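You operate a simulated robot arm through the tools that you are given. There is no shell and no other tool. Be economical: measure what you need, move in short steps, check, and stop when the job is done.

The job below is to be done with a simulated robot arm. You get a single attempt, and the scene is never put back.

TASK
Pump rinse water from the tun to the strainer till the level gauge reads 4 or less.
Fine: tun outlet wheel wide open before the tun pump starts; stop the pump before the tun runs dry, then close the wheel; leave the tun's levers, raise no alarm.

It is judged by the outcome, as a careful person would: the job done as asked, and still so three seconds after it is handed in. It fails if anything else is knocked over, pushed out of place, dropped, spilled or broken.

THE ROBOT
A 7-joint arm with a fingered hand, fixed in place. Base frame: the origin is at the foot of the arm, x ahead of it, y to its left, z up. Lengths are in m, angles in rad, forces in N, time in s.
With the tool pointing down near the work surface it reaches from about 0.16 to 0.36 m from the base axis. Its first joint turns from -2.007 to 2.007 rad. Payload 3.1 kg.
The TCP is the grasp point between the finger pads, 0.022 m short of the fingertips. In the tool frame z runs along the fingers and y along their closing line. Largest opening 0.112 m; the body of the gripper starts 0.06 m behind the TCP. The gripper is a hand of 3 fingers: y runs from the thumb to the fingers, the wrist lies at [0, 0, -0.218] in the tool frame, and closing takes about 1.5 s.
Orientation is that of the tool frame in the base frame, as a unit quaternion [x, y, z, w]. With the fingers straight down and closing along the base's y, the tool's x points along the base's -x, its y along +y and its z along -z.

THE INTERFACE
- The arm moves only by the tool arm_command. Its argument "motion" is a list of rows, each an object of numbers (a shift or turn left out is 0, a gripper value left out holds the last): "fingers": the gripper command, from -1 (fully open) to 1 (shut), values between in proportion; "tx", "ty", "tz": the shift along the base's x, y, z in units of 500 mm (1.0 is 500 mm); "wx", "wy", "wz": the turn, a rotation vector about the base's x, y, z in units of 60 degrees (1.0 is 60 degrees). In form: [{"fingers": .., "tx": .., "ty": .., "tz": .., "wx": .., "wy": .., "wz": ..}, ...]. A call has 1 to 8 rows; each row is the pose to reach, as a shift and turn from the pose commanded when the call began. A call with a number of a shift or a turn outside -1 to 1 is refused whole. A row lasts 0.2 s, in which the tool goes at most 0.05 m and 0.15 rad; a call with a longer step from one row to the next is refused whole, and so is a gripper value outside its range. A pose out of reach is approached as far as the arm can. The call stops where the force on the tool passes 60 N (or 10 N more than at its start, if that is more) or the arm is blocked; 0.2 s more then pass. Each finger travels about 0.108 m/s and halts on what it meets, pressing with about 21 N; the grip force reading is that of the motor and also rises with nothing between the fingers. The clock runs only during rows and for 0.2 s after the last one: add rows that repeat a pose to give the fingers time. The reply holds the time, the measured pose of the TCP, the force on the tool along the base axes, the opening and the grip force, in the units named above and with some noise, with the torque about the TCP (base axes, N m) and any sound that the robot's microphone picked up.
- Cameras (640 x 400 px; columns grow to the right, rows downward): "scene" is fixed at [0.049, 0.5013, 1.3398]; the picture's right is [-0.87, -0.49, 0.00], its down [-0.28, 0.49, -0.82] and it looks along [0.41, -0.72, -0.57] (base axes); focal length 313 px, centre (320, 200). "wrist" rides on the gripper at [0.066, 0.003, -0.08] in the tool frame; the picture's right is [-0.05, 1.00, 0.00], its down [-0.77, -0.04, -0.64] and it looks along [-0.64, -0.03, 0.77] (tool axes); focal length 275 px, centre (320, 200).
- snapshot(camera): a new picture of that camera. No time passes.
- lift_body(by): slides the trunk up (or, below 0, down) by that many m; the arm rides with it, the base frame stays. It gives what a move gives, with no picture.
- hand_shape(shape): the hand has 3 fingers and takes this shape, open, in about a second: jaw (thumb against the fingers, like two jaws); tri (thumb and two fingers); tip (a fingertip pinch); poke (one finger out to press); point (the index stretched); flat (the hand flat); cup (the hand cupped); fist (a fist). The gripper value then closes the fingers along that shape, each until it touches; the sizes above hold for jaw. It gives what a move gives, with no picture.
- pixel_to_xyz(camera, pixels): for up to 12 pixels [column, row] of the newest picture of that camera ("zoom" is the newest enlarged one), the place [x, y, z] in the base frame of the surface seen there, good to about 0.002 m. No time passes.
- zoom(camera, box): a new picture of the part [left, top, right, bottom] of that camera's present view, enlarged. No time passes.
- hand_in(): hands the job in; it is judged then, once.

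Work in short steps. Measure before you move; look again where a grasp or a placing could have gone wrong, and mend it. You have 80 turns and 46 pictures in all, those below and enlarged ones among them. Open the gripper and draw the arm clear of the work before you hand the job in, unless the task says otherwise; then end with one line.

The tools are called after "Request:" as a command line: name --argument value ..., lists and objects as JSON in quotes. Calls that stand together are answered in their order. arm_command: Moves the arm, as the interface text tells. Its arguments: {"type":"object","properties":{"motion":{"type":"array","items":{"type":"object","properties":{"fingers":{"type":"number"},"tx":{"type":"number"},"ty":{"type":"number"},"tz":{"type":"number"},"wx":{"type":"number"},"wy":{"type":"number"},"wz":{"type":"number"}}}}},"required":["motion"]} The other tools are called the same way: lift_body (by) slides the trunk up or down; hand_shape (shape) gives the hand a shape; snapshot (camera) takes a picture; pixel_to_xyz (camera, pixels) gives the place of the surface under pixels of a picture; zoom (camera, box) takes an enlarged picture of a part of a camera's view; hand_in () hands the job in.

At the start:

```text
time: 0.0
eef_pos: [0.3235, -0.2677, 1.0508]
orientation: [0.001, 1.0, -0.001, 0.0]
wrist_force: [0.4, -0.1, -0.1]
wrist_torque: [-0.01, 0.02, 0.01]
opening: 0.1119
finger_force: 0.1
shape: jaw
trunk travel left (down, up): [-0.7, 0.29]
```

scene: 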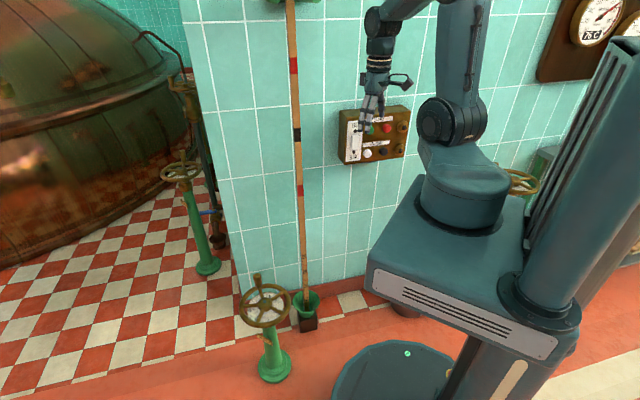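
wrist: 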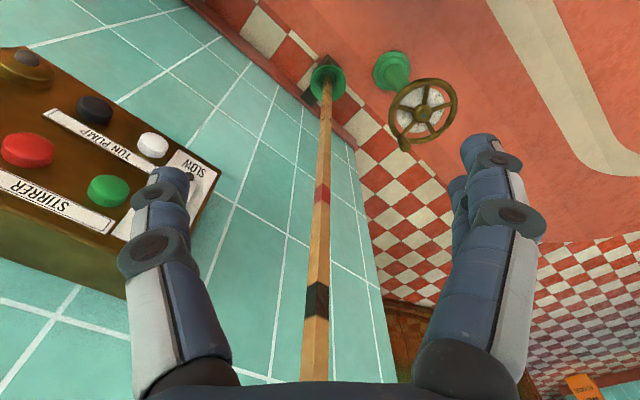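

The panel near (375,133) carries the buttons, and there are wheels at (265,305), (180,172) and (520,182). I'll zoom in on the panel and wheels first.

Request:
zoom --camera "scene" --box '[320, 90, 430, 170]'

Request:
zoom --camera "scene" --box '[220, 250, 340, 390]'

Request:
zoom --camera "scene" --box '[130, 20, 330, 290]'

Request:
zoom --camera "scene" --box '[490, 0, 640, 280]'

```text
5.00 times, centred on (375, 130) of scene
```

zoom: 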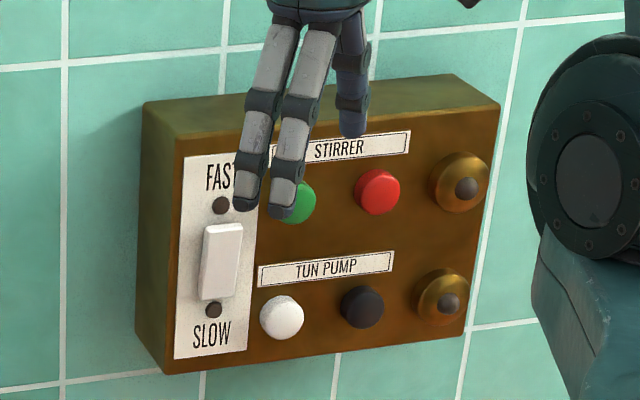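

```text
2.86 times, centred on (280, 320) of scene
```

zoom: 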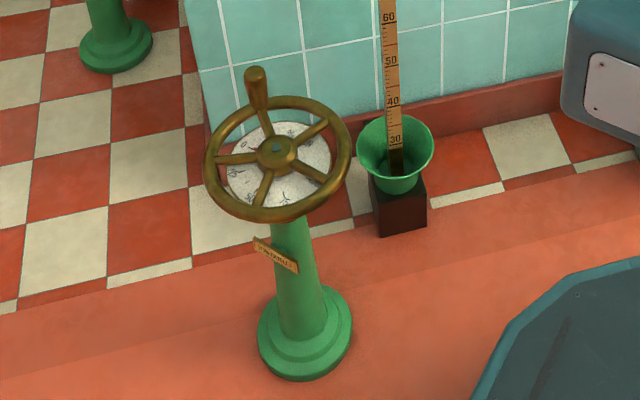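

```text
1.48 times, centred on (230, 155) of scene
```

zoom: 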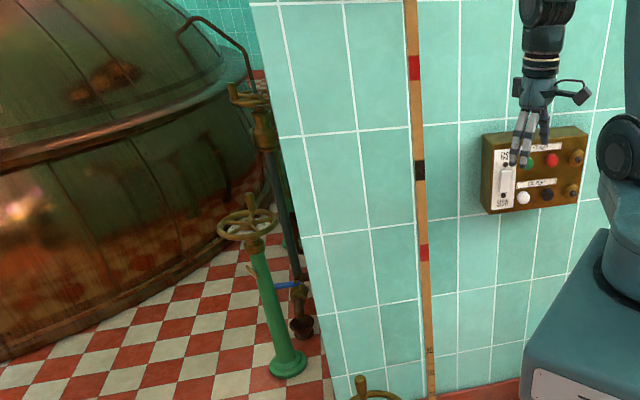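

```text
1.43 times, centred on (565, 140) of scene
```

zoom: 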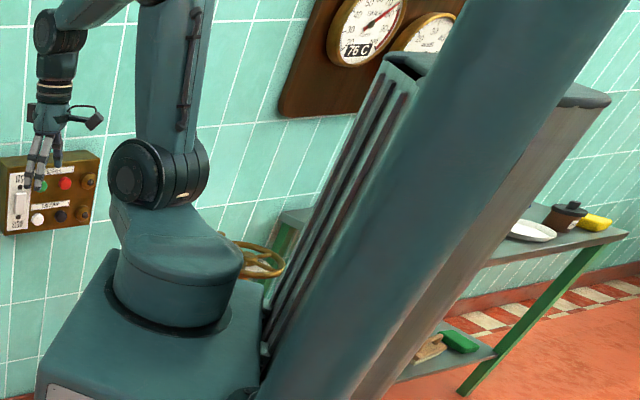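

I need places for the wheels, panel and label, so I'll read coordinates of these pixels. I'll also zoom the plate on the near wheel's pillar and the wall gauges.

Request:
pixel_to_xyz --camera "scene" --pixels '[[272, 303], [267, 275], [245, 318], [290, 305], [181, 172], [523, 182], [300, 100], [308, 310], [376, 153], [392, 151], [368, 150], [600, 20]]'

Request:
zoom --camera "scene" --box '[255, 325, 291, 350]'

Request:
zoom --camera "scene" --box '[560, 0, 640, 50]'

Request:
zoom --camera "scene" --box '[235, 270, 299, 330]'

Request:
zoom --camera "wrist" --box '[360, 40, 480, 160]'

```text
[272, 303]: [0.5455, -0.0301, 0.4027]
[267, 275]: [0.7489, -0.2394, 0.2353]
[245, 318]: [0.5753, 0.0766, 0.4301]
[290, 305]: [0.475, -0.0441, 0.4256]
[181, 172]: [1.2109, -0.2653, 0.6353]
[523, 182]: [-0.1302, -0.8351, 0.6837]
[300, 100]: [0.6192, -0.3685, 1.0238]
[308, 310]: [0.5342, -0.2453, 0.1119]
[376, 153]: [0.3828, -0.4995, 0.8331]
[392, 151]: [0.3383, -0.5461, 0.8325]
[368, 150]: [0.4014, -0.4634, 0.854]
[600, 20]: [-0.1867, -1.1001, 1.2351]
```

```text
16.00 times, centred on (273, 338) of scene
```

zoom: 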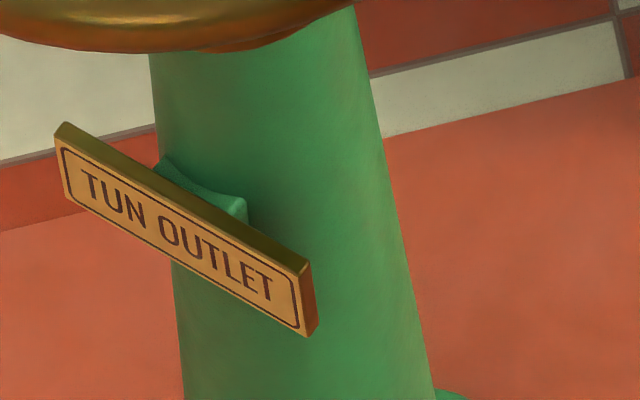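

```text
8.00 times, centred on (600, 25) of scene
```

zoom: 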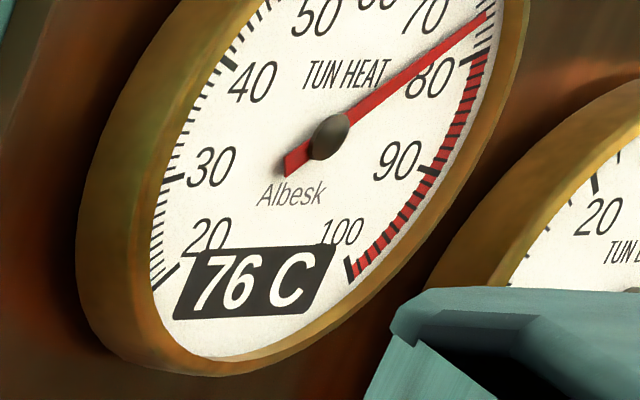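

```text
6.67 times, centred on (267, 300) of scene
```

zoom: 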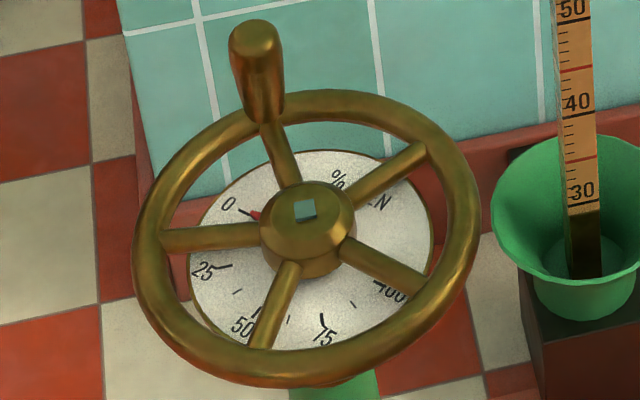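

```text
3.33 times, centred on (420, 100) of wrist
```

zoom: 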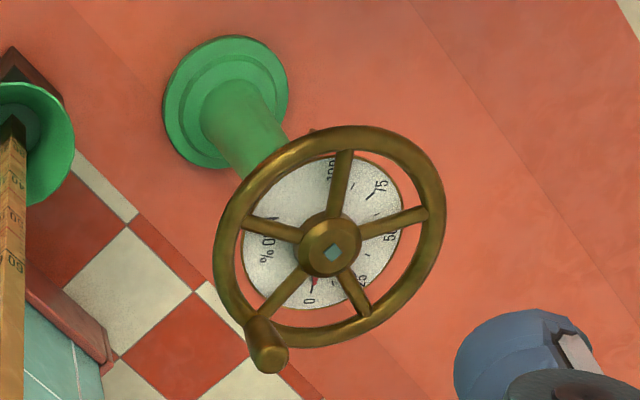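

The near wheel is the TUN OUTLET, pointer at 0, with the scale running counter-clockwise to 100. I'll measure its rim, hub and handle from the wrist zoom.

Request:
pixel_to_xyz --camera "zoom" --pixels '[[332, 253], [350, 135], [435, 210], [385, 315], [224, 225], [270, 155], [310, 338], [270, 368], [257, 325], [255, 345], [340, 190], [400, 220]]'

Request:
pixel_to_xyz --camera "scene" --pixels '[[265, 300], [257, 275], [258, 281], [260, 287], [243, 309], [289, 311], [266, 326], [278, 289], [246, 298], [276, 365], [366, 139], [385, 150]]'

```text
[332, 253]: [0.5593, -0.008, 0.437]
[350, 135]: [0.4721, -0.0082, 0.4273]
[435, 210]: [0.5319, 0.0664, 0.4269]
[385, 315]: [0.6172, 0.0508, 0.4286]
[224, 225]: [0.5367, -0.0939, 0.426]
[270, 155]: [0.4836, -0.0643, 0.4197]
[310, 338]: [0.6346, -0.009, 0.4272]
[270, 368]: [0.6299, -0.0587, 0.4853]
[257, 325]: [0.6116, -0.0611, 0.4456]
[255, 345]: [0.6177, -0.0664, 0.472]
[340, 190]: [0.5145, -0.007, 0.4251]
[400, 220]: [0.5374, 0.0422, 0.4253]
```

```text
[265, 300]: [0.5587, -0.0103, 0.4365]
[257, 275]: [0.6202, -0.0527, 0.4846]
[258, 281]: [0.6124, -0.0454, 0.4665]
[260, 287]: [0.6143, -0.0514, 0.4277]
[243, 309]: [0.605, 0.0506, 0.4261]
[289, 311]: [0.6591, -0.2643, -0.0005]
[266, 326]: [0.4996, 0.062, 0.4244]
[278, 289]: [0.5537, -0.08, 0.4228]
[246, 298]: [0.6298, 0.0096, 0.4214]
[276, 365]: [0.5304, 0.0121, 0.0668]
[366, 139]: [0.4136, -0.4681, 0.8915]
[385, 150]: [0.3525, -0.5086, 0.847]
```

The wheel lies flat: centre about (0.556,-0.008), rim radius about 0.083, top z about 0.43, with an upright handle at (0.62,-0.055) up to z 0.487. I'll swing the hand to y≈0 high up and try how far out it reaches.

Request:
arm_command --motion '[{"ty": 0.09}, {"ty": 0.18}, {"ty": 0.27}, {"ty": 0.36}, {"ty": 0.45}, {"ty": 0.52}, {"ty": 0.52, "tx": 0.09}, {"ty": 0.52, "tx": 0.18}]'

Request:
arm_command --motion '[{"tx": 0.09}, {"tx": 0.18}, {"tx": 0.27}, {"tx": 0.36}, {"tx": 0.45}]'

```text
time: 1.8
eef_pos: [0.4161, -0.0079, 1.0508]
orientation: [0.0, 1.0, 0.0, -0.001]
wrist_force: [-0.2, -0.9, -0.8]
wrist_torque: [0.0, 0.04, 0.03]
opening: 0.1122
finger_force: 0.0
shape: jaw
trunk travel left (down, up): [-0.7, 0.29]
```

```text
time: 3.0
eef_pos: [0.6411, -0.0081, 1.051]
orientation: [-0.001, 1.0, -0.001, -0.004]
wrist_force: [1.0, -0.4, -0.3]
wrist_torque: [-0.03, 0.02, 0.01]
opening: 0.112
finger_force: 0.1
shape: jaw
trunk travel left (down, up): [-0.7, 0.29]
```

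The tool can hang straight down as far out as x=0.64, so I'll go over the handle (about (0.624,-0.056)) and lower the trunk 0.49 m.

Request:
arm_command --motion '[{"tx": -0.034, "ty": -0.09}, {"tx": -0.034, "ty": -0.096}]'

Request:
lift_body --by -0.49

Request:
snapshot --camera "wrist"

Request:
snapshot --camera "scene"

```text
time: 3.6
eef_pos: [0.6238, -0.0561, 1.0525]
orientation: [-0.001, 1.0, -0.001, -0.001]
wrist_force: [1.1, 0.0, -0.4]
wrist_torque: [0.01, -0.01, -0.02]
opening: 0.1116
finger_force: 0.1
shape: jaw
trunk travel left (down, up): [-0.7, 0.29]
```

```text
refused: -0.49 is not a number from -0.4 to 0.4
```

```text
35 pictures are left
```

wrist: 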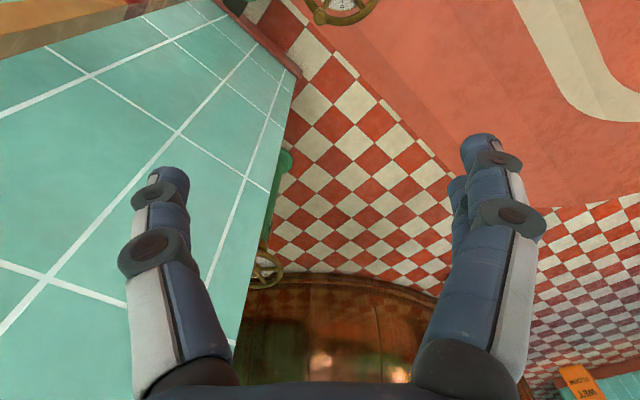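

```text
34 pictures are left
```

scene: 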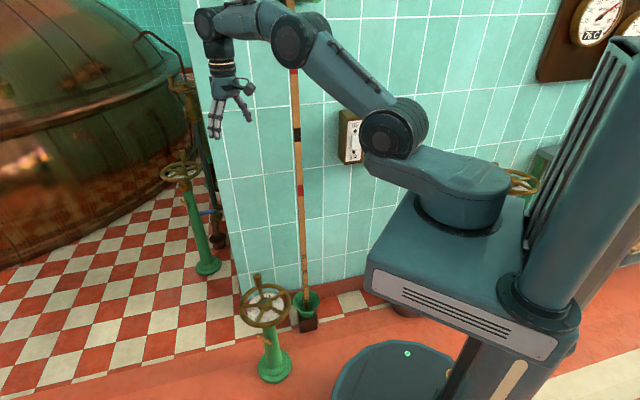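

The trunk step limit is 0.4, so I'll lower it 0.4 and then look.

Request:
lift_body --by -0.4

Request:
lift_body --by -0.09

Request:
snapshot --camera "scene"

Request:
snapshot --camera "wrist"

```text
time: 7.4
eef_pos: [0.6235, -0.0567, 0.6517]
orientation: [0.0, 1.0, 0.0, 0.0]
wrist_force: [0.4, 0.0, -0.7]
wrist_torque: [0.0, -0.02, -0.02]
opening: 0.1117
finger_force: 0.1
shape: jaw
trunk travel left (down, up): [-0.3, 0.69]
```

```text
time: 8.7
eef_pos: [0.6225, -0.0573, 0.562]
orientation: [0.001, 1.0, 0.0, -0.001]
wrist_force: [-0.6, 0.0, -0.8]
wrist_torque: [0.03, -0.02, 0.01]
opening: 0.112
finger_force: 0.0
shape: jaw
trunk travel left (down, up): [-0.21, 0.78]
```

```text
33 pictures are left
```

scene: 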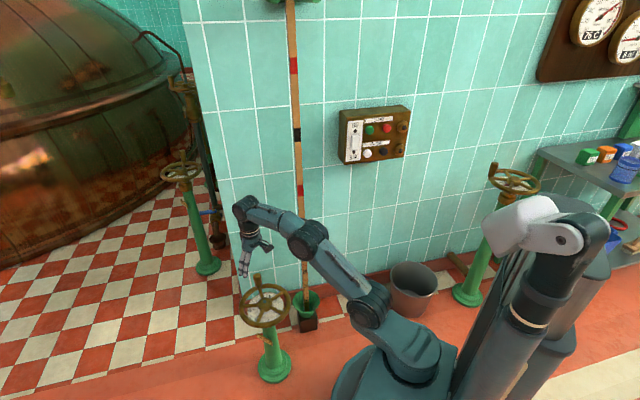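

```text
32 pictures are left
```

wrist: 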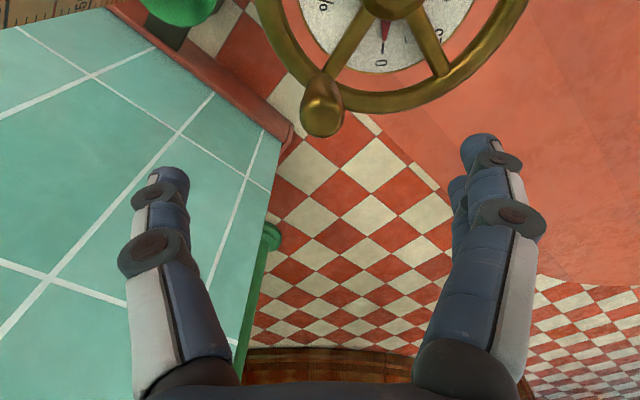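

With the trunk down the second gauge at (630,45) is visible. I'll zoom there and at the other wheel.

Request:
zoom --camera "scene" --box '[570, 0, 640, 70]'

Request:
zoom --camera "scene" --box '[440, 140, 640, 310]'

Request:
zoom --camera "scene" --box '[330, 95, 420, 170]'

Request:
pixel_to_xyz --camera "zoom" --pixels '[[250, 345], [340, 330], [460, 150], [445, 275], [250, 265], [185, 300], [180, 140]]'

Request:
pixel_to_xyz --camera "wrist" --pixels '[[322, 98], [322, 122], [310, 110], [338, 110], [425, 95]]'

```text
5.71 times, centred on (605, 35) of scene
```

zoom: 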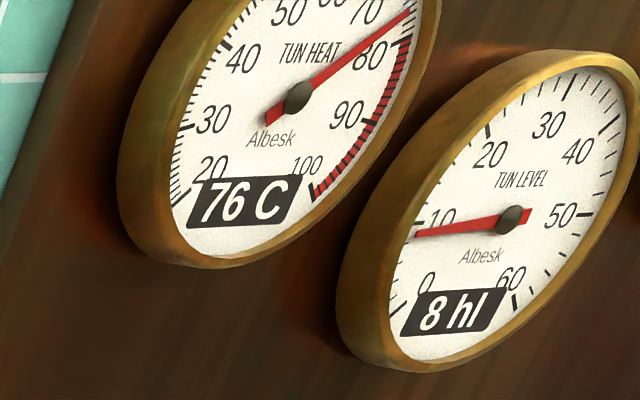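

```text
2.35 times, centred on (540, 225) of scene
```

zoom: 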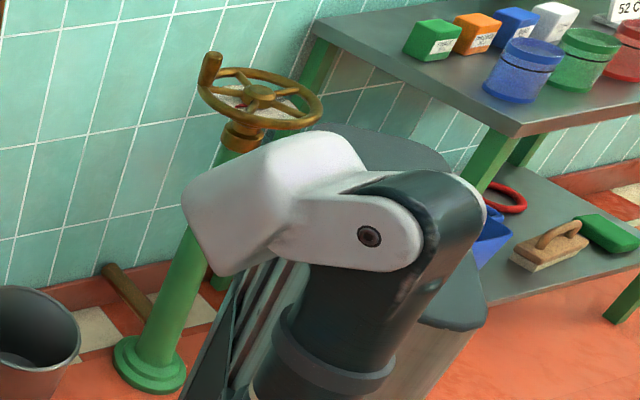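

```text
5.33 times, centred on (375, 132) of scene
```

zoom: 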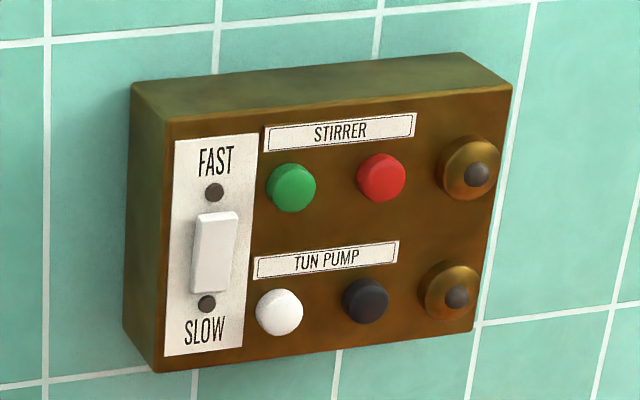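

```text
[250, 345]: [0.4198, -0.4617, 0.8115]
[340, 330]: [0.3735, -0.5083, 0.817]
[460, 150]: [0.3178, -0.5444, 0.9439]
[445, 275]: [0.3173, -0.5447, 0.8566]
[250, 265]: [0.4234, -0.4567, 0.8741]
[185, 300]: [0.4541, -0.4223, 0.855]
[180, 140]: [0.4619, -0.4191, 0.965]
```

```text
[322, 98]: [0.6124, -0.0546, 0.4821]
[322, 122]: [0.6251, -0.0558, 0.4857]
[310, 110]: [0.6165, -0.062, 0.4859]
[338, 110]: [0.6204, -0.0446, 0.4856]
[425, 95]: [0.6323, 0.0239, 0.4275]
```

The gauge reads 8 hl; handle axis is about (0.619,-0.054). I'll descend over the handle to TCP z≈0.467 and close on it.

Request:
arm_command --motion '[{"tx": -0.006, "ty": 0.006, "tz": -0.07}, {"tx": -0.006, "ty": 0.006, "tz": -0.14}, {"tx": -0.006, "ty": 0.006, "tz": -0.19}, {"tx": -0.006, "ty": 0.006, "tz": -0.19}]'

Request:
arm_command --motion '[{"fingers": 1}, {"fingers": 1}, {"fingers": 1}, {"fingers": 1}, {"fingers": 1}, {"fingers": 1}, {"fingers": 1}]'

Request:
snapshot --camera "wrist"

```text
time: 9.7
eef_pos: [0.6201, -0.0529, 0.4664]
orientation: [0.001, 1.0, 0.0, 0.0]
wrist_force: [0.9, -0.5, 0.3]
wrist_torque: [0.01, 0.01, -0.01]
opening: 0.1117
finger_force: 0.1
shape: jaw
trunk travel left (down, up): [-0.21, 0.78]
```

```text
time: 11.3
eef_pos: [0.6193, -0.0532, 0.4668]
orientation: [-0.001, 1.0, 0.0, -0.001]
wrist_force: [-4.2, 0.5, -2.4]
wrist_torque: [0.02, 0.06, 0.0]
opening: 0.017
finger_force: 21.1
shape: jaw
trunk travel left (down, up): [-0.21, 0.78]
```

```text
28 pictures are left
```

wrist: 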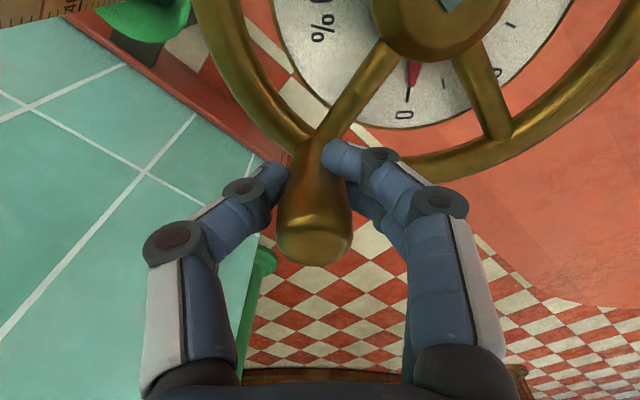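

The handle is firmly held (opening 0.017, 21 N). I'll turn it counter-clockwise about (0.557,-0.009), r≈0.077, for 60° first.

Request:
arm_command --motion '[{"tx": 0.019, "ty": 0.036, "fingers": 1}, {"tx": 0.028, "ty": 0.075}, {"tx": 0.027, "ty": 0.116}, {"tx": 0.015, "ty": 0.154}]'

Request:
snapshot --camera "wrist"

```text
time: 12.3
eef_pos: [0.629, 0.0221, 0.4649]
orientation: [0.001, 1.0, 0.0, 0.0]
wrist_force: [-8.1, -10.2, -6.4]
wrist_torque: [-0.13, 0.07, 0.16]
opening: 0.015
finger_force: 21.2
shape: jaw
trunk travel left (down, up): [-0.21, 0.78]
```

```text
27 pictures are left
```

wrist: 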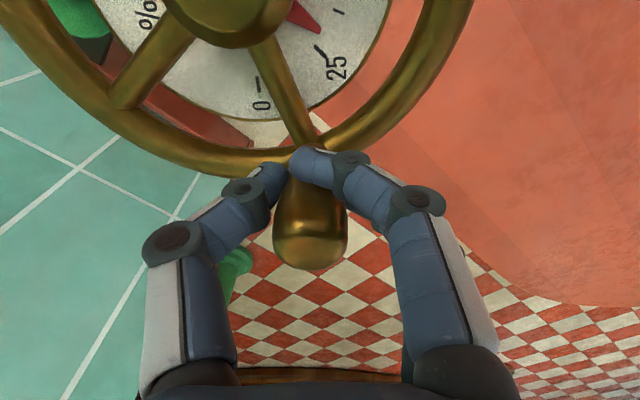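

The pointer follows the wheel 1:1 towards 25. Continuing the turn in small arcs.

Request:
arm_command --motion '[{"tx": -0.021, "ty": 0.034, "fingers": 1}, {"tx": -0.051, "ty": 0.062}, {"tx": -0.087, "ty": 0.081}, {"tx": -0.126, "ty": 0.09}]'

Request:
arm_command --motion '[{"tx": -0.04, "ty": -0.002, "fingers": 1}, {"tx": -0.079, "ty": -0.013}, {"tx": -0.113, "ty": -0.035}, {"tx": -0.141, "ty": -0.064}]'

Request:
snapshot --camera "wrist"

```text
time: 13.3
eef_pos: [0.5648, 0.0695, 0.467]
orientation: [0.0, 1.0, 0.0, 0.001]
wrist_force: [-0.4, -1.0, 0.6]
wrist_torque: [-0.01, -0.01, 0.0]
opening: 0.0085
finger_force: 20.5
shape: jaw
trunk travel left (down, up): [-0.21, 0.78]
```

```text
time: 14.3
eef_pos: [0.4945, 0.0374, 0.468]
orientation: [-0.001, 1.0, 0.0, 0.0]
wrist_force: [-0.2, 0.4, 1.3]
wrist_torque: [0.01, 0.03, 0.01]
opening: 0.0083
finger_force: 21.2
shape: jaw
trunk travel left (down, up): [-0.21, 0.78]
```

```text
26 pictures are left
```

wrist: 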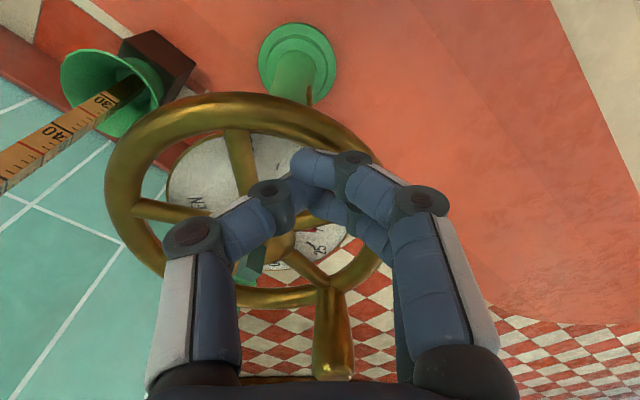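

The grip slid off around 45° because the pull went across the closing line. I'll lift clear, open, and look for the handle.

Request:
arm_command --motion '[{"tz": 0.08, "fingers": 1}, {"tz": 0.16, "fingers": 1}, {"tz": 0.2, "fingers": -0.5}, {"tz": 0.2, "fingers": -0.5}, {"tz": 0.2, "fingers": -0.5}, {"tz": 0.2, "fingers": -0.5}]'

Request:
zoom --camera "scene" --box '[230, 265, 310, 335]'

```text
time: 15.7
eef_pos: [0.4947, 0.0368, 0.5681]
orientation: [0.0, 1.0, 0.0, 0.0]
wrist_force: [0.3, 0.5, -0.3]
wrist_torque: [0.02, -0.02, -0.03]
opening: 0.0839
finger_force: 0.2
shape: jaw
trunk travel left (down, up): [-0.21, 0.78]
```

```text
5.71 times, centred on (270, 300) of scene
```

zoom: 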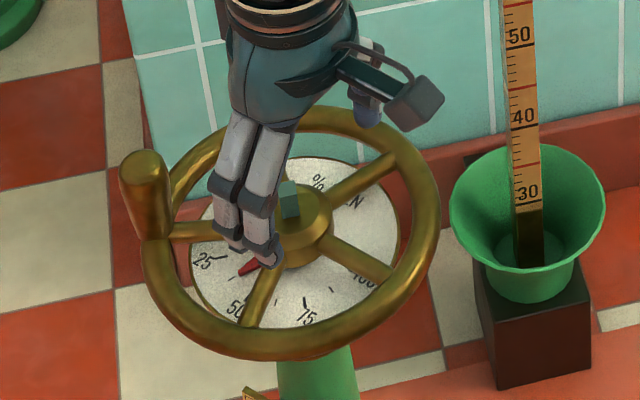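

The handle top is at zoom (145,163), pointer near 30. I'll measure the handle and the dial marks.

Request:
pixel_to_xyz --camera "zoom" --pixels '[[142, 165], [145, 195], [155, 225], [147, 158], [247, 268], [219, 258], [240, 318], [303, 300], [355, 272], [290, 190], [300, 228]]'

```text
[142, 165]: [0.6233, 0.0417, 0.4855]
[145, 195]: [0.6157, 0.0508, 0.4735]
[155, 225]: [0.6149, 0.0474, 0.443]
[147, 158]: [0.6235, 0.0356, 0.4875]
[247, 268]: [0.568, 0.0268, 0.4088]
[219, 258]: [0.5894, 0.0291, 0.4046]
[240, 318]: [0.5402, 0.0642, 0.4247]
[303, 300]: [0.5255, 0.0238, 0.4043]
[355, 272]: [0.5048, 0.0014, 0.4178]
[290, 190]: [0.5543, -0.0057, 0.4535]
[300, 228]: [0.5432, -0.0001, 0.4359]
```

The handle axis is now (0.618,0.040), θ≈39°, pointer about 40%, and the scale spans about 170°, so roughly 100° remain. I'll move over the handle with the tool yawed 39° so the fingers close along the tangent.

Request:
arm_command --motion '[{"tx": 0.06, "wz": 0.13}, {"tx": 0.12, "wz": 0.26}, {"tx": 0.18, "wz": 0.39}, {"tx": 0.23, "ty": 0.005, "wz": 0.52}, {"tx": 0.2466, "ty": 0.006, "wz": 0.65}, {"tx": 0.2466, "ty": 0.006, "wz": 0.65}]'

Request:
snapshot --camera "wrist"

Request:
pixel_to_xyz --camera "wrist" --pixels '[[320, 105], [320, 115], [310, 110], [330, 110]]'

```text
time: 17.1
eef_pos: [0.6163, 0.0402, 0.5683]
orientation: [-0.334, 0.943, 0.0, -0.001]
wrist_force: [0.0, -0.2, 0.4]
wrist_torque: [-0.02, 0.02, 0.01]
opening: 0.0839
finger_force: 0.0
shape: jaw
trunk travel left (down, up): [-0.21, 0.78]
```

```text
24 pictures are left
```

wrist: 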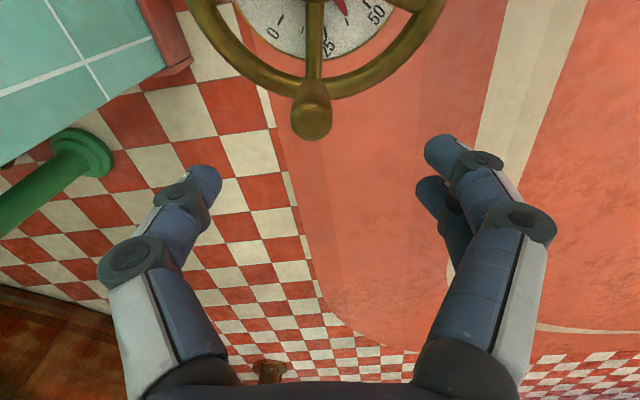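

```text
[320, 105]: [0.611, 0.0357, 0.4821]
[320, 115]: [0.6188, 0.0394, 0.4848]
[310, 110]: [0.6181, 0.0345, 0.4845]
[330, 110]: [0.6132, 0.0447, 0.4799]
```

The handle sits centred between the fingers at (0.619,0.038). Descending to z≈0.462 and closing.

Request:
arm_command --motion '[{"tx": 0.004, "ty": -0.002, "tz": -0.08}, {"tx": 0.004, "ty": -0.002, "tz": -0.16}, {"tx": 0.004, "ty": -0.002, "tz": -0.21}, {"tx": 0.004, "ty": -0.002, "tz": -0.21, "fingers": 1}, {"tx": 0.004, "ty": -0.002, "tz": -0.21, "fingers": 1}, {"tx": 0.004, "ty": -0.002, "tz": -0.21, "fingers": 1}, {"tx": 0.004, "ty": -0.002, "tz": -0.21, "fingers": 1}, {"tx": 0.004, "ty": -0.002, "tz": -0.21, "fingers": 1}]'

```text
time: 18.9
eef_pos: [0.6199, 0.0386, 0.4616]
orientation: [-0.333, 0.943, -0.001, -0.001]
wrist_force: [-4.2, -2.7, -3.3]
wrist_torque: [-0.05, 0.05, -0.05]
opening: 0.0164
finger_force: 21.1
shape: jaw
trunk travel left (down, up): [-0.21, 0.78]
```

Gripped along the tangent. Now turning 64° with the tool yaw following.

Request:
arm_command --motion '[{"tx": -0.0144, "ty": 0.0166, "wz": 0.1333, "fingers": 1}, {"tx": -0.031, "ty": 0.031, "wz": 0.2667}, {"tx": -0.0496, "ty": 0.043, "wz": 0.4}, {"tx": -0.0696, "ty": 0.0522, "wz": 0.5333}, {"tx": -0.0906, "ty": 0.0586, "wz": 0.6667}, {"tx": -0.1124, "ty": 0.062, "wz": 0.8}, {"tx": -0.1344, "ty": 0.0624, "wz": 0.9333}, {"tx": -0.1562, "ty": 0.0596, "wz": 1.0}]'

Request:
snapshot --camera "wrist"

```text
time: 20.7
eef_pos: [0.5421, 0.0678, 0.4615]
orientation: [0.761, -0.648, 0.0, 0.0]
wrist_force: [8.1, -9.9, -0.9]
wrist_torque: [-0.2, -0.14, 0.15]
opening: 0.0162
finger_force: 20.4
shape: jaw
trunk travel left (down, up): [-0.21, 0.78]
```

```text
23 pictures are left
```

wrist: 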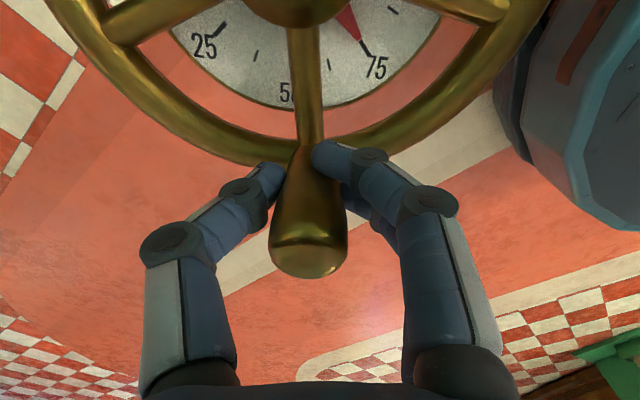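

Pointer is at about 72. Continuing another 48°, expecting the end stop at 100.

Request:
arm_command --motion '[{"tx": -0.0212, "ty": -0.0056, "wz": 0.1333, "fingers": 1}, {"tx": -0.0414, "ty": -0.0144, "wz": 0.2667}, {"tx": -0.0604, "ty": -0.0256, "wz": 0.4}, {"tx": -0.0774, "ty": -0.0396, "wz": 0.5333}, {"tx": -0.0924, "ty": -0.0558, "wz": 0.6667}, {"tx": -0.105, "ty": -0.0738, "wz": 0.8}]'

Request:
snapshot --camera "wrist"

```text
time: 22.1
eef_pos: [0.3089, 0.1944, 0.4591]
orientation: [0.958, -0.287, 0.0, 0.0]
wrist_force: [-0.1, -0.3, -0.9]
wrist_torque: [-0.04, 0.0, 0.0]
opening: 0.0086
finger_force: 21.4
shape: jaw
out of reach, approached as far as the arm can: row 1, 2, 3, 4, 5, 6
trunk travel left (down, up): [-0.21, 0.78]
```

```text
22 pictures are left
```

wrist: 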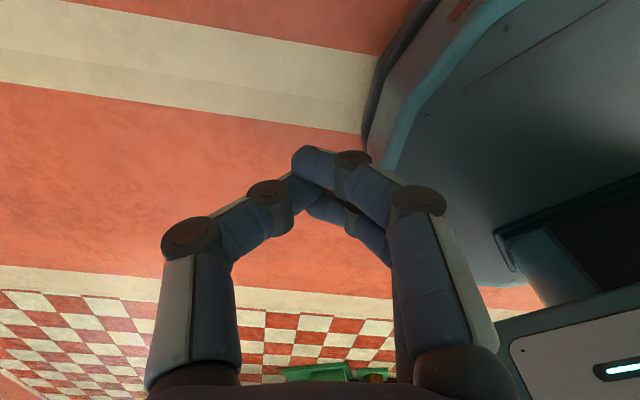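

The yaw limit was hit and the hand slid off the handle. I'll lift clear, open, and look at the wheel.

Request:
arm_command --motion '[{"tz": 0.08, "fingers": 1}, {"tz": 0.16, "fingers": 1}, {"tz": 0.2, "fingers": -0.5}, {"tz": 0.2, "fingers": -0.5}, {"tz": 0.2, "fingers": -0.5}, {"tz": 0.2, "fingers": -0.5}]'

Request:
zoom --camera "scene" --box '[230, 265, 310, 335]'

Request:
pixel_to_xyz --camera "scene" --pixels '[[250, 309]]'

```text
time: 23.5
eef_pos: [0.3093, 0.1946, 0.5586]
orientation: [0.959, -0.284, 0.001, 0.0]
wrist_force: [-0.4, -0.8, 0.0]
wrist_torque: [0.01, -0.01, 0.05]
opening: 0.0836
finger_force: 0.0
shape: jaw
trunk travel left (down, up): [-0.21, 0.78]
```

```text
5.71 times, centred on (270, 300) of scene
```

zoom: 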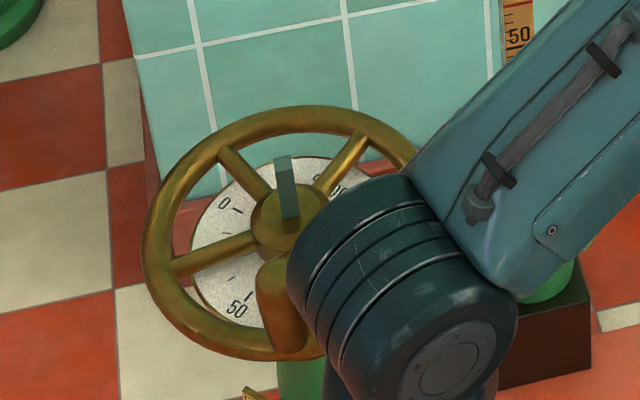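

```text
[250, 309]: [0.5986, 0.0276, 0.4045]
```

The handle is now near θ≈115°, pointer past 75. I'll unwind the tool yaw (147° → about -60°) here before re-gripping from the other side.

Request:
pixel_to_xyz --camera "zoom" --pixels '[[272, 270], [275, 285], [280, 310], [265, 280]]'

Request:
arm_command --motion '[{"wz": -0.14}, {"wz": -0.28}, {"wz": -0.42}, {"wz": -0.56}, {"wz": -0.7}, {"wz": -0.84}, {"wz": -0.98}, {"wz": -1}]'

Request:
arm_command --motion '[{"wz": -0.14}, {"wz": -0.28}, {"wz": -0.42}, {"wz": -0.56}, {"wz": -0.7}, {"wz": -0.84}, {"wz": -0.98}, {"wz": -1}]'

Request:
arm_command --motion '[{"wz": -0.14, "ty": -0.05}, {"wz": -0.28, "ty": -0.1}, {"wz": -0.42, "ty": -0.15}, {"wz": -0.56, "ty": -0.2}, {"wz": -0.7, "ty": -0.25}, {"wz": -0.84, "ty": -0.3}, {"wz": -0.98, "ty": -0.35}, {"wz": -1, "ty": -0.4}]'

Request:
snapshot --camera "scene"

```text
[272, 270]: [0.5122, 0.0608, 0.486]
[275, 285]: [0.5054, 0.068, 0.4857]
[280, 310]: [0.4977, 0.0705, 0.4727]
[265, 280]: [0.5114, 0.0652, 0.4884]
```

```text
time: 25.3
eef_pos: [0.3101, 0.1942, 0.5578]
orientation: [-0.688, 0.726, 0.0, 0.0]
wrist_force: [-0.3, 0.6, -0.1]
wrist_torque: [-0.02, -0.02, -0.01]
opening: 0.0836
finger_force: 0.0
shape: jaw
trunk travel left (down, up): [-0.21, 0.78]
```

```text
time: 27.1
eef_pos: [0.3095, 0.1967, 0.5588]
orientation: [-0.233, 0.972, 0.0, 0.0]
wrist_force: [0.5, 0.4, -0.1]
wrist_torque: [0.02, 0.02, 0.03]
opening: 0.0836
finger_force: 0.0
shape: jaw
trunk travel left (down, up): [-0.21, 0.78]
```

```text
time: 28.9
eef_pos: [0.3094, -0.0039, 0.5579]
orientation: [0.284, 0.959, 0.0, -0.001]
wrist_force: [-0.1, 0.5, -1.3]
wrist_torque: [0.0, -0.01, 0.01]
opening: 0.0836
finger_force: 0.2
shape: jaw
trunk travel left (down, up): [-0.21, 0.78]
```

```text
20 pictures are left
```

scene: 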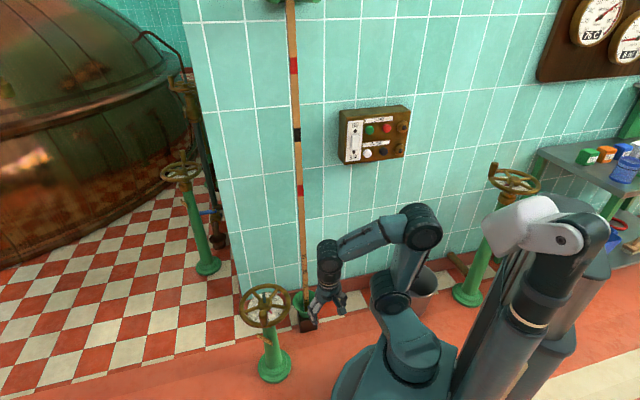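

Handle is around (0.513,0.056), θ≈124°. Moving over it with yaw about -50°, staying high.

Request:
arm_command --motion '[{"tx": 0.09, "ty": 0.024, "wz": -0.1}, {"tx": 0.18, "ty": 0.05, "wz": -0.2}, {"tx": 0.27, "ty": 0.08, "wz": -0.28}, {"tx": 0.36, "ty": 0.11, "wz": -0.28}, {"tx": 0.408, "ty": 0.12, "wz": -0.28}, {"tx": 0.408, "ty": 0.12, "wz": -0.28}]'

Request:
snapshot --camera "wrist"

```text
time: 30.3
eef_pos: [0.5133, 0.0552, 0.5583]
orientation: [0.421, 0.907, 0.001, 0.0]
wrist_force: [0.6, -0.4, -0.4]
wrist_torque: [0.0, -0.03, 0.0]
opening: 0.0836
finger_force: 0.0
shape: jaw
trunk travel left (down, up): [-0.21, 0.78]
```

```text
19 pictures are left
```

wrist: 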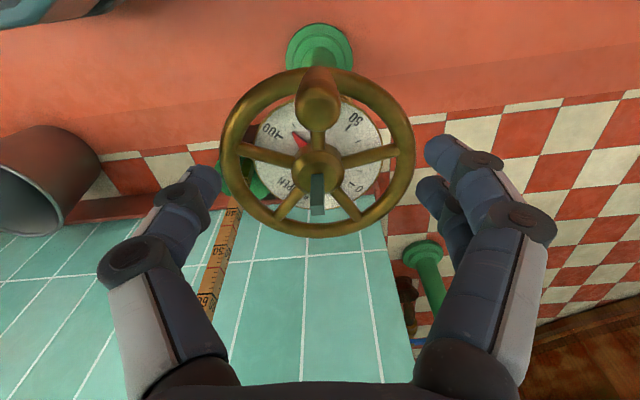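

Pointer is just short of 100. I'll measure the handle top at (318,102) before gripping.

Request:
pixel_to_xyz --camera "wrist" --pixels '[[318, 92], [318, 103], [308, 103], [328, 103]]'

Request:
zoom --camera "wrist" --box '[250, 80, 390, 220]'

```text
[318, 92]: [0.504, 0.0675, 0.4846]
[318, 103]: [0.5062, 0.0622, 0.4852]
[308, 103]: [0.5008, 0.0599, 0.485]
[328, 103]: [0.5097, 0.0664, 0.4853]
```

```text
2.86 times, centred on (320, 150) of wrist
```

zoom: 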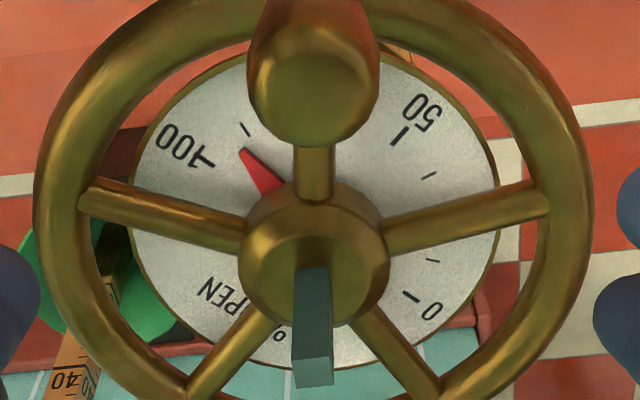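

The pointer is at about 88 and the stem has risen. Handle axis is (0.506,0.063); I'll descend onto it and grip.

Request:
arm_command --motion '[{"tx": -0.0146, "ty": 0.0156, "tz": -0.08}, {"tx": -0.0146, "ty": 0.0156, "tz": -0.16}, {"tx": -0.0146, "ty": 0.0156, "tz": -0.193}, {"tx": -0.0146, "ty": 0.0156, "tz": -0.193, "fingers": 1}, {"tx": -0.0146, "ty": 0.0156, "tz": -0.193, "fingers": 1}, {"tx": -0.0146, "ty": 0.0156, "tz": -0.193, "fingers": 1}, {"tx": -0.0146, "ty": 0.0156, "tz": -0.193, "fingers": 1}, {"tx": -0.0146, "ty": 0.0156, "tz": -0.193, "fingers": 1}]'

```text
time: 32.1
eef_pos: [0.5064, 0.0633, 0.4621]
orientation: [0.422, 0.907, -0.001, -0.001]
wrist_force: [-4.4, 3.2, -4.2]
wrist_torque: [0.03, 0.02, -0.04]
opening: 0.0165
finger_force: 20.6
shape: jaw
trunk travel left (down, up): [-0.21, 0.78]
```

Gripped. Turning about 28° more towards the open stop.

Request:
arm_command --motion '[{"tx": -0.019, "ty": -0.0138, "wz": 0.133, "fingers": 1}, {"tx": -0.0358, "ty": -0.03, "wz": 0.266}, {"tx": -0.0502, "ty": -0.0486, "wz": 0.4}, {"tx": -0.0564, "ty": -0.0584, "wz": 0.46}, {"tx": -0.0564, "ty": -0.0584, "wz": 0.46}]'

Request:
snapshot --camera "wrist"

```text
time: 33.3
eef_pos: [0.4783, 0.0348, 0.4632]
orientation: [0.192, 0.981, 0.001, 0.001]
wrist_force: [14.9, 10.5, 0.4]
wrist_torque: [0.22, -0.36, -0.15]
opening: 0.0146
finger_force: 21.1
shape: jaw
trunk travel left (down, up): [-0.21, 0.78]
```

```text
17 pictures are left
```

wrist: 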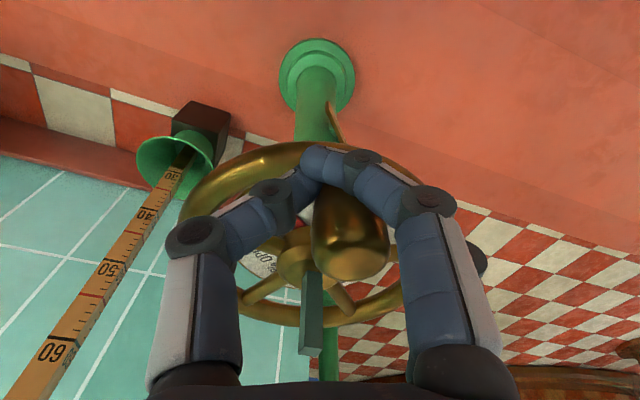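

The grip is sliding round the handle with ~18 N, suggesting the end stop. I'll open, lift and read the dial.

Request:
arm_command --motion '[{"fingers": -0.5}, {"fingers": -0.5}, {"fingers": -0.5}, {"tz": 0.08}, {"tz": 0.16}, {"tz": 0.2}, {"tz": 0.2, "tx": 0.06}, {"tz": 0.2, "tx": 0.12}]'

Request:
snapshot --camera "wrist"

```text
time: 35.1
eef_pos: [0.5385, 0.0332, 0.5632]
orientation: [0.192, 0.981, 0.0, 0.0]
wrist_force: [-0.1, -0.1, 0.0]
wrist_torque: [-0.02, 0.02, 0.0]
opening: 0.0836
finger_force: 0.1
shape: jaw
trunk travel left (down, up): [-0.21, 0.78]
```

```text
16 pictures are left
```

wrist: 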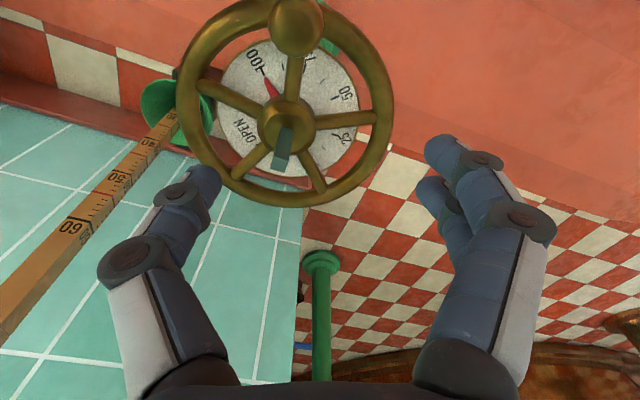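

The pointer now seems to lie at the 100 mark near (262,70). I'll enlarge it to be sure.

Request:
zoom --camera "wrist" --box '[210, 30, 370, 180]'

Request:
pixel_to_xyz --camera "wrist" --pixels '[[295, 35], [295, 22], [283, 28], [308, 28]]'

```text
2.67 times, centred on (290, 105) of wrist
```

zoom: 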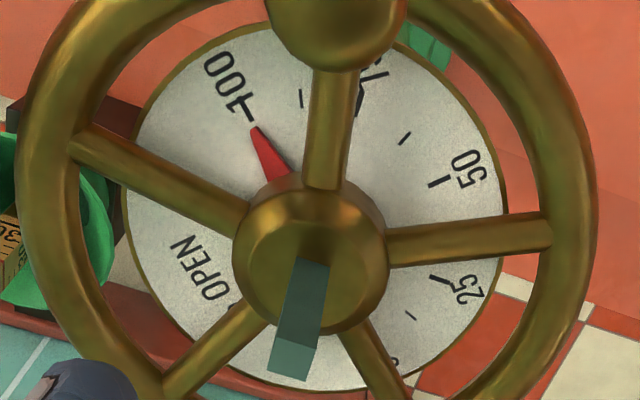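

```text
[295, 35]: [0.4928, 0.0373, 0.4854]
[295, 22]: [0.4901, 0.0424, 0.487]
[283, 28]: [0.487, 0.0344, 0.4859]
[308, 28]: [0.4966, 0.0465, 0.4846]
```

The pointer tip meets the 100 mark. To be certain it is against the stop I'll re-grip at (0.491,0.040) with yaw about -39° and nudge further.

Request:
arm_command --motion '[{"tx": -0.06, "ty": 0.0136, "wz": -0.14}, {"tx": -0.095, "ty": 0.0136, "wz": -0.28}, {"tx": -0.095, "ty": 0.0136, "wz": -0.28, "tz": -0.09}, {"tx": -0.095, "ty": 0.0136, "wz": -0.28, "tz": -0.17}, {"tx": -0.095, "ty": 0.0136, "wz": -0.28, "tz": -0.202}, {"tx": -0.095, "ty": 0.0136, "wz": -0.28, "tz": -0.202, "fingers": 1}, {"tx": -0.095, "ty": 0.0136, "wz": -0.28, "tz": -0.202, "fingers": 1}, {"tx": -0.095, "ty": 0.0136, "wz": -0.28, "tz": -0.202, "fingers": 1}]'

Request:
arm_command --motion '[{"fingers": 1}, {"fingers": 1}, {"fingers": 1}]'

Request:
arm_command --motion '[{"tx": -0.008, "ty": -0.01, "wz": 0.05}, {"tx": -0.015, "ty": -0.02, "wz": 0.1}, {"tx": -0.021, "ty": -0.03, "wz": 0.15}]'

```text
time: 36.9
eef_pos: [0.4895, 0.0393, 0.4612]
orientation: [0.334, 0.943, -0.001, 0.001]
wrist_force: [-0.5, 1.1, -3.5]
wrist_torque: [0.02, 0.01, -0.02]
opening: 0.0188
finger_force: 20.8
shape: jaw
trunk travel left (down, up): [-0.21, 0.78]
```

```text
time: 37.7
eef_pos: [0.4905, 0.0396, 0.4611]
orientation: [0.333, 0.943, 0.001, 0.0]
wrist_force: [-2.9, 1.3, -4.9]
wrist_torque: [-0.01, 0.01, -0.02]
opening: 0.0185
finger_force: 21.4
shape: jaw
trunk travel left (down, up): [-0.21, 0.78]
```

```text
time: 38.5
eef_pos: [0.4838, 0.0267, 0.4625]
orientation: [0.258, 0.966, 0.002, 0.005]
wrist_force: [28.3, 21.6, 4.6]
wrist_torque: [0.56, -0.54, -0.37]
opening: 0.0237
finger_force: 21.6
shape: jaw
trunk travel left (down, up): [-0.21, 0.78]
```

Resistance jumped to about 36 N, so it's on the stop. I'll open, lift and check the dial once.

Request:
arm_command --motion '[{"fingers": -0.5}, {"fingers": -0.5}, {"fingers": -0.5}, {"tz": 0.08}, {"tz": 0.16}, {"tz": 0.24}, {"tz": 0.24, "tx": 0.06}, {"tz": 0.24, "tx": 0.1}]'

Request:
zoom --camera "wrist" --box '[190, 10, 390, 190]'

```text
time: 40.3
eef_pos: [0.5295, 0.0249, 0.5808]
orientation: [0.259, 0.966, 0.0, 0.001]
wrist_force: [0.9, -0.4, -0.1]
wrist_torque: [0.0, 0.02, 0.02]
opening: 0.0836
finger_force: 0.0
shape: jaw
trunk travel left (down, up): [-0.21, 0.78]
```

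```text
2.22 times, centred on (290, 100) of wrist
```

zoom: 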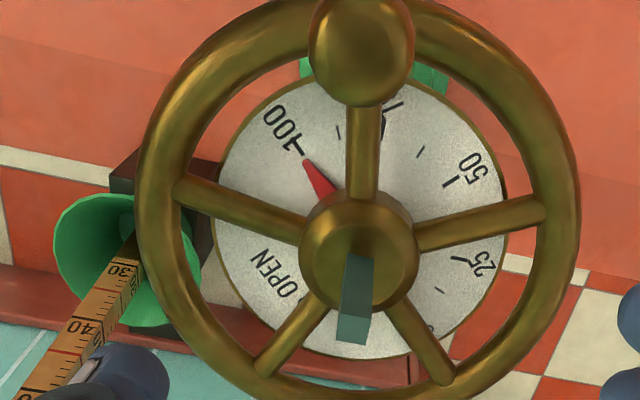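

Dial shows fully open (100). Now I'll raise the hand and bring it in front of the panel at a distance, yawing it toward the wall; I also measure the pump buttons.

Request:
arm_command --motion '[{"tz": 0.09}, {"tz": 0.18}, {"tz": 0.27}, {"tz": 0.36}, {"tz": 0.45}, {"tz": 0.52}]'

Request:
arm_command --motion '[{"tx": -0.06, "ty": -0.065, "wz": -0.05}, {"tx": -0.12, "ty": -0.13, "wz": -0.1}, {"tx": -0.18, "ty": -0.2, "wz": -0.15}, {"tx": -0.24, "ty": -0.27, "wz": -0.2}, {"tx": -0.3, "ty": -0.34, "wz": -0.25}, {"tx": -0.36, "ty": -0.41, "wz": -0.3}, {"tx": -0.42, "ty": -0.48, "wz": -0.35}, {"tx": -0.47, "ty": -0.54, "wz": -0.35}]'

Request:
zoom --camera "scene" --box '[330, 95, 420, 170]'

Request:
pixel_to_xyz --camera "zoom" --pixels '[[279, 312], [365, 300], [270, 312], [290, 312], [356, 300], [375, 300], [305, 330], [260, 240], [400, 240], [255, 340], [400, 330], [320, 300]]'

```text
time: 41.7
eef_pos: [0.4887, 0.0288, 0.7581]
orientation: [0.258, 0.966, 0.001, 0.001]
wrist_force: [-0.2, 0.3, 0.1]
wrist_torque: [0.0, -0.02, 0.01]
opening: 0.0838
finger_force: 0.0
shape: jaw
out of reach, approached as far as the arm can: row 4, 5, 6
trunk travel left (down, up): [-0.21, 0.78]
```

```text
time: 43.5
eef_pos: [0.2557, -0.2454, 0.7598]
orientation: [0.43, 0.903, 0.0, 0.0]
wrist_force: [0.2, 0.2, 0.0]
wrist_torque: [-0.03, 0.01, 0.01]
opening: 0.0835
finger_force: 0.1
shape: jaw
trunk travel left (down, up): [-0.21, 0.78]
```

```text
5.33 times, centred on (375, 132) of scene
```

zoom: 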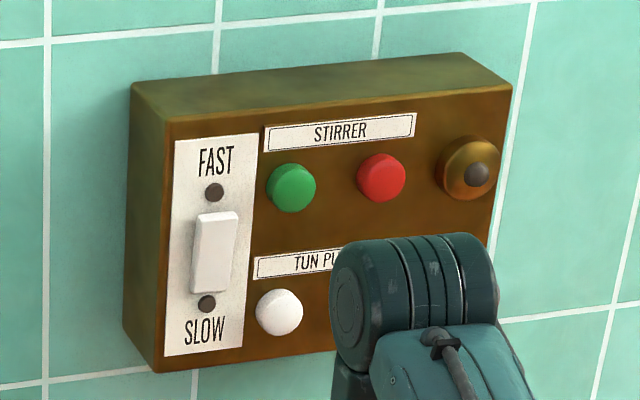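

```text
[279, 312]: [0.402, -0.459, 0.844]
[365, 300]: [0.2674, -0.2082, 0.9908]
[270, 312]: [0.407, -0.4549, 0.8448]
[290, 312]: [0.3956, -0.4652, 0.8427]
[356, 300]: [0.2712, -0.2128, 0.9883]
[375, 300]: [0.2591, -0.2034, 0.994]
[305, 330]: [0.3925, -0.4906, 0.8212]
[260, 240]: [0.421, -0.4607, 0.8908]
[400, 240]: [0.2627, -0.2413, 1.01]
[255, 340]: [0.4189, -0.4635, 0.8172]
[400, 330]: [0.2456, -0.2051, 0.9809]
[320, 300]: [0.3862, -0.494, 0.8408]
```

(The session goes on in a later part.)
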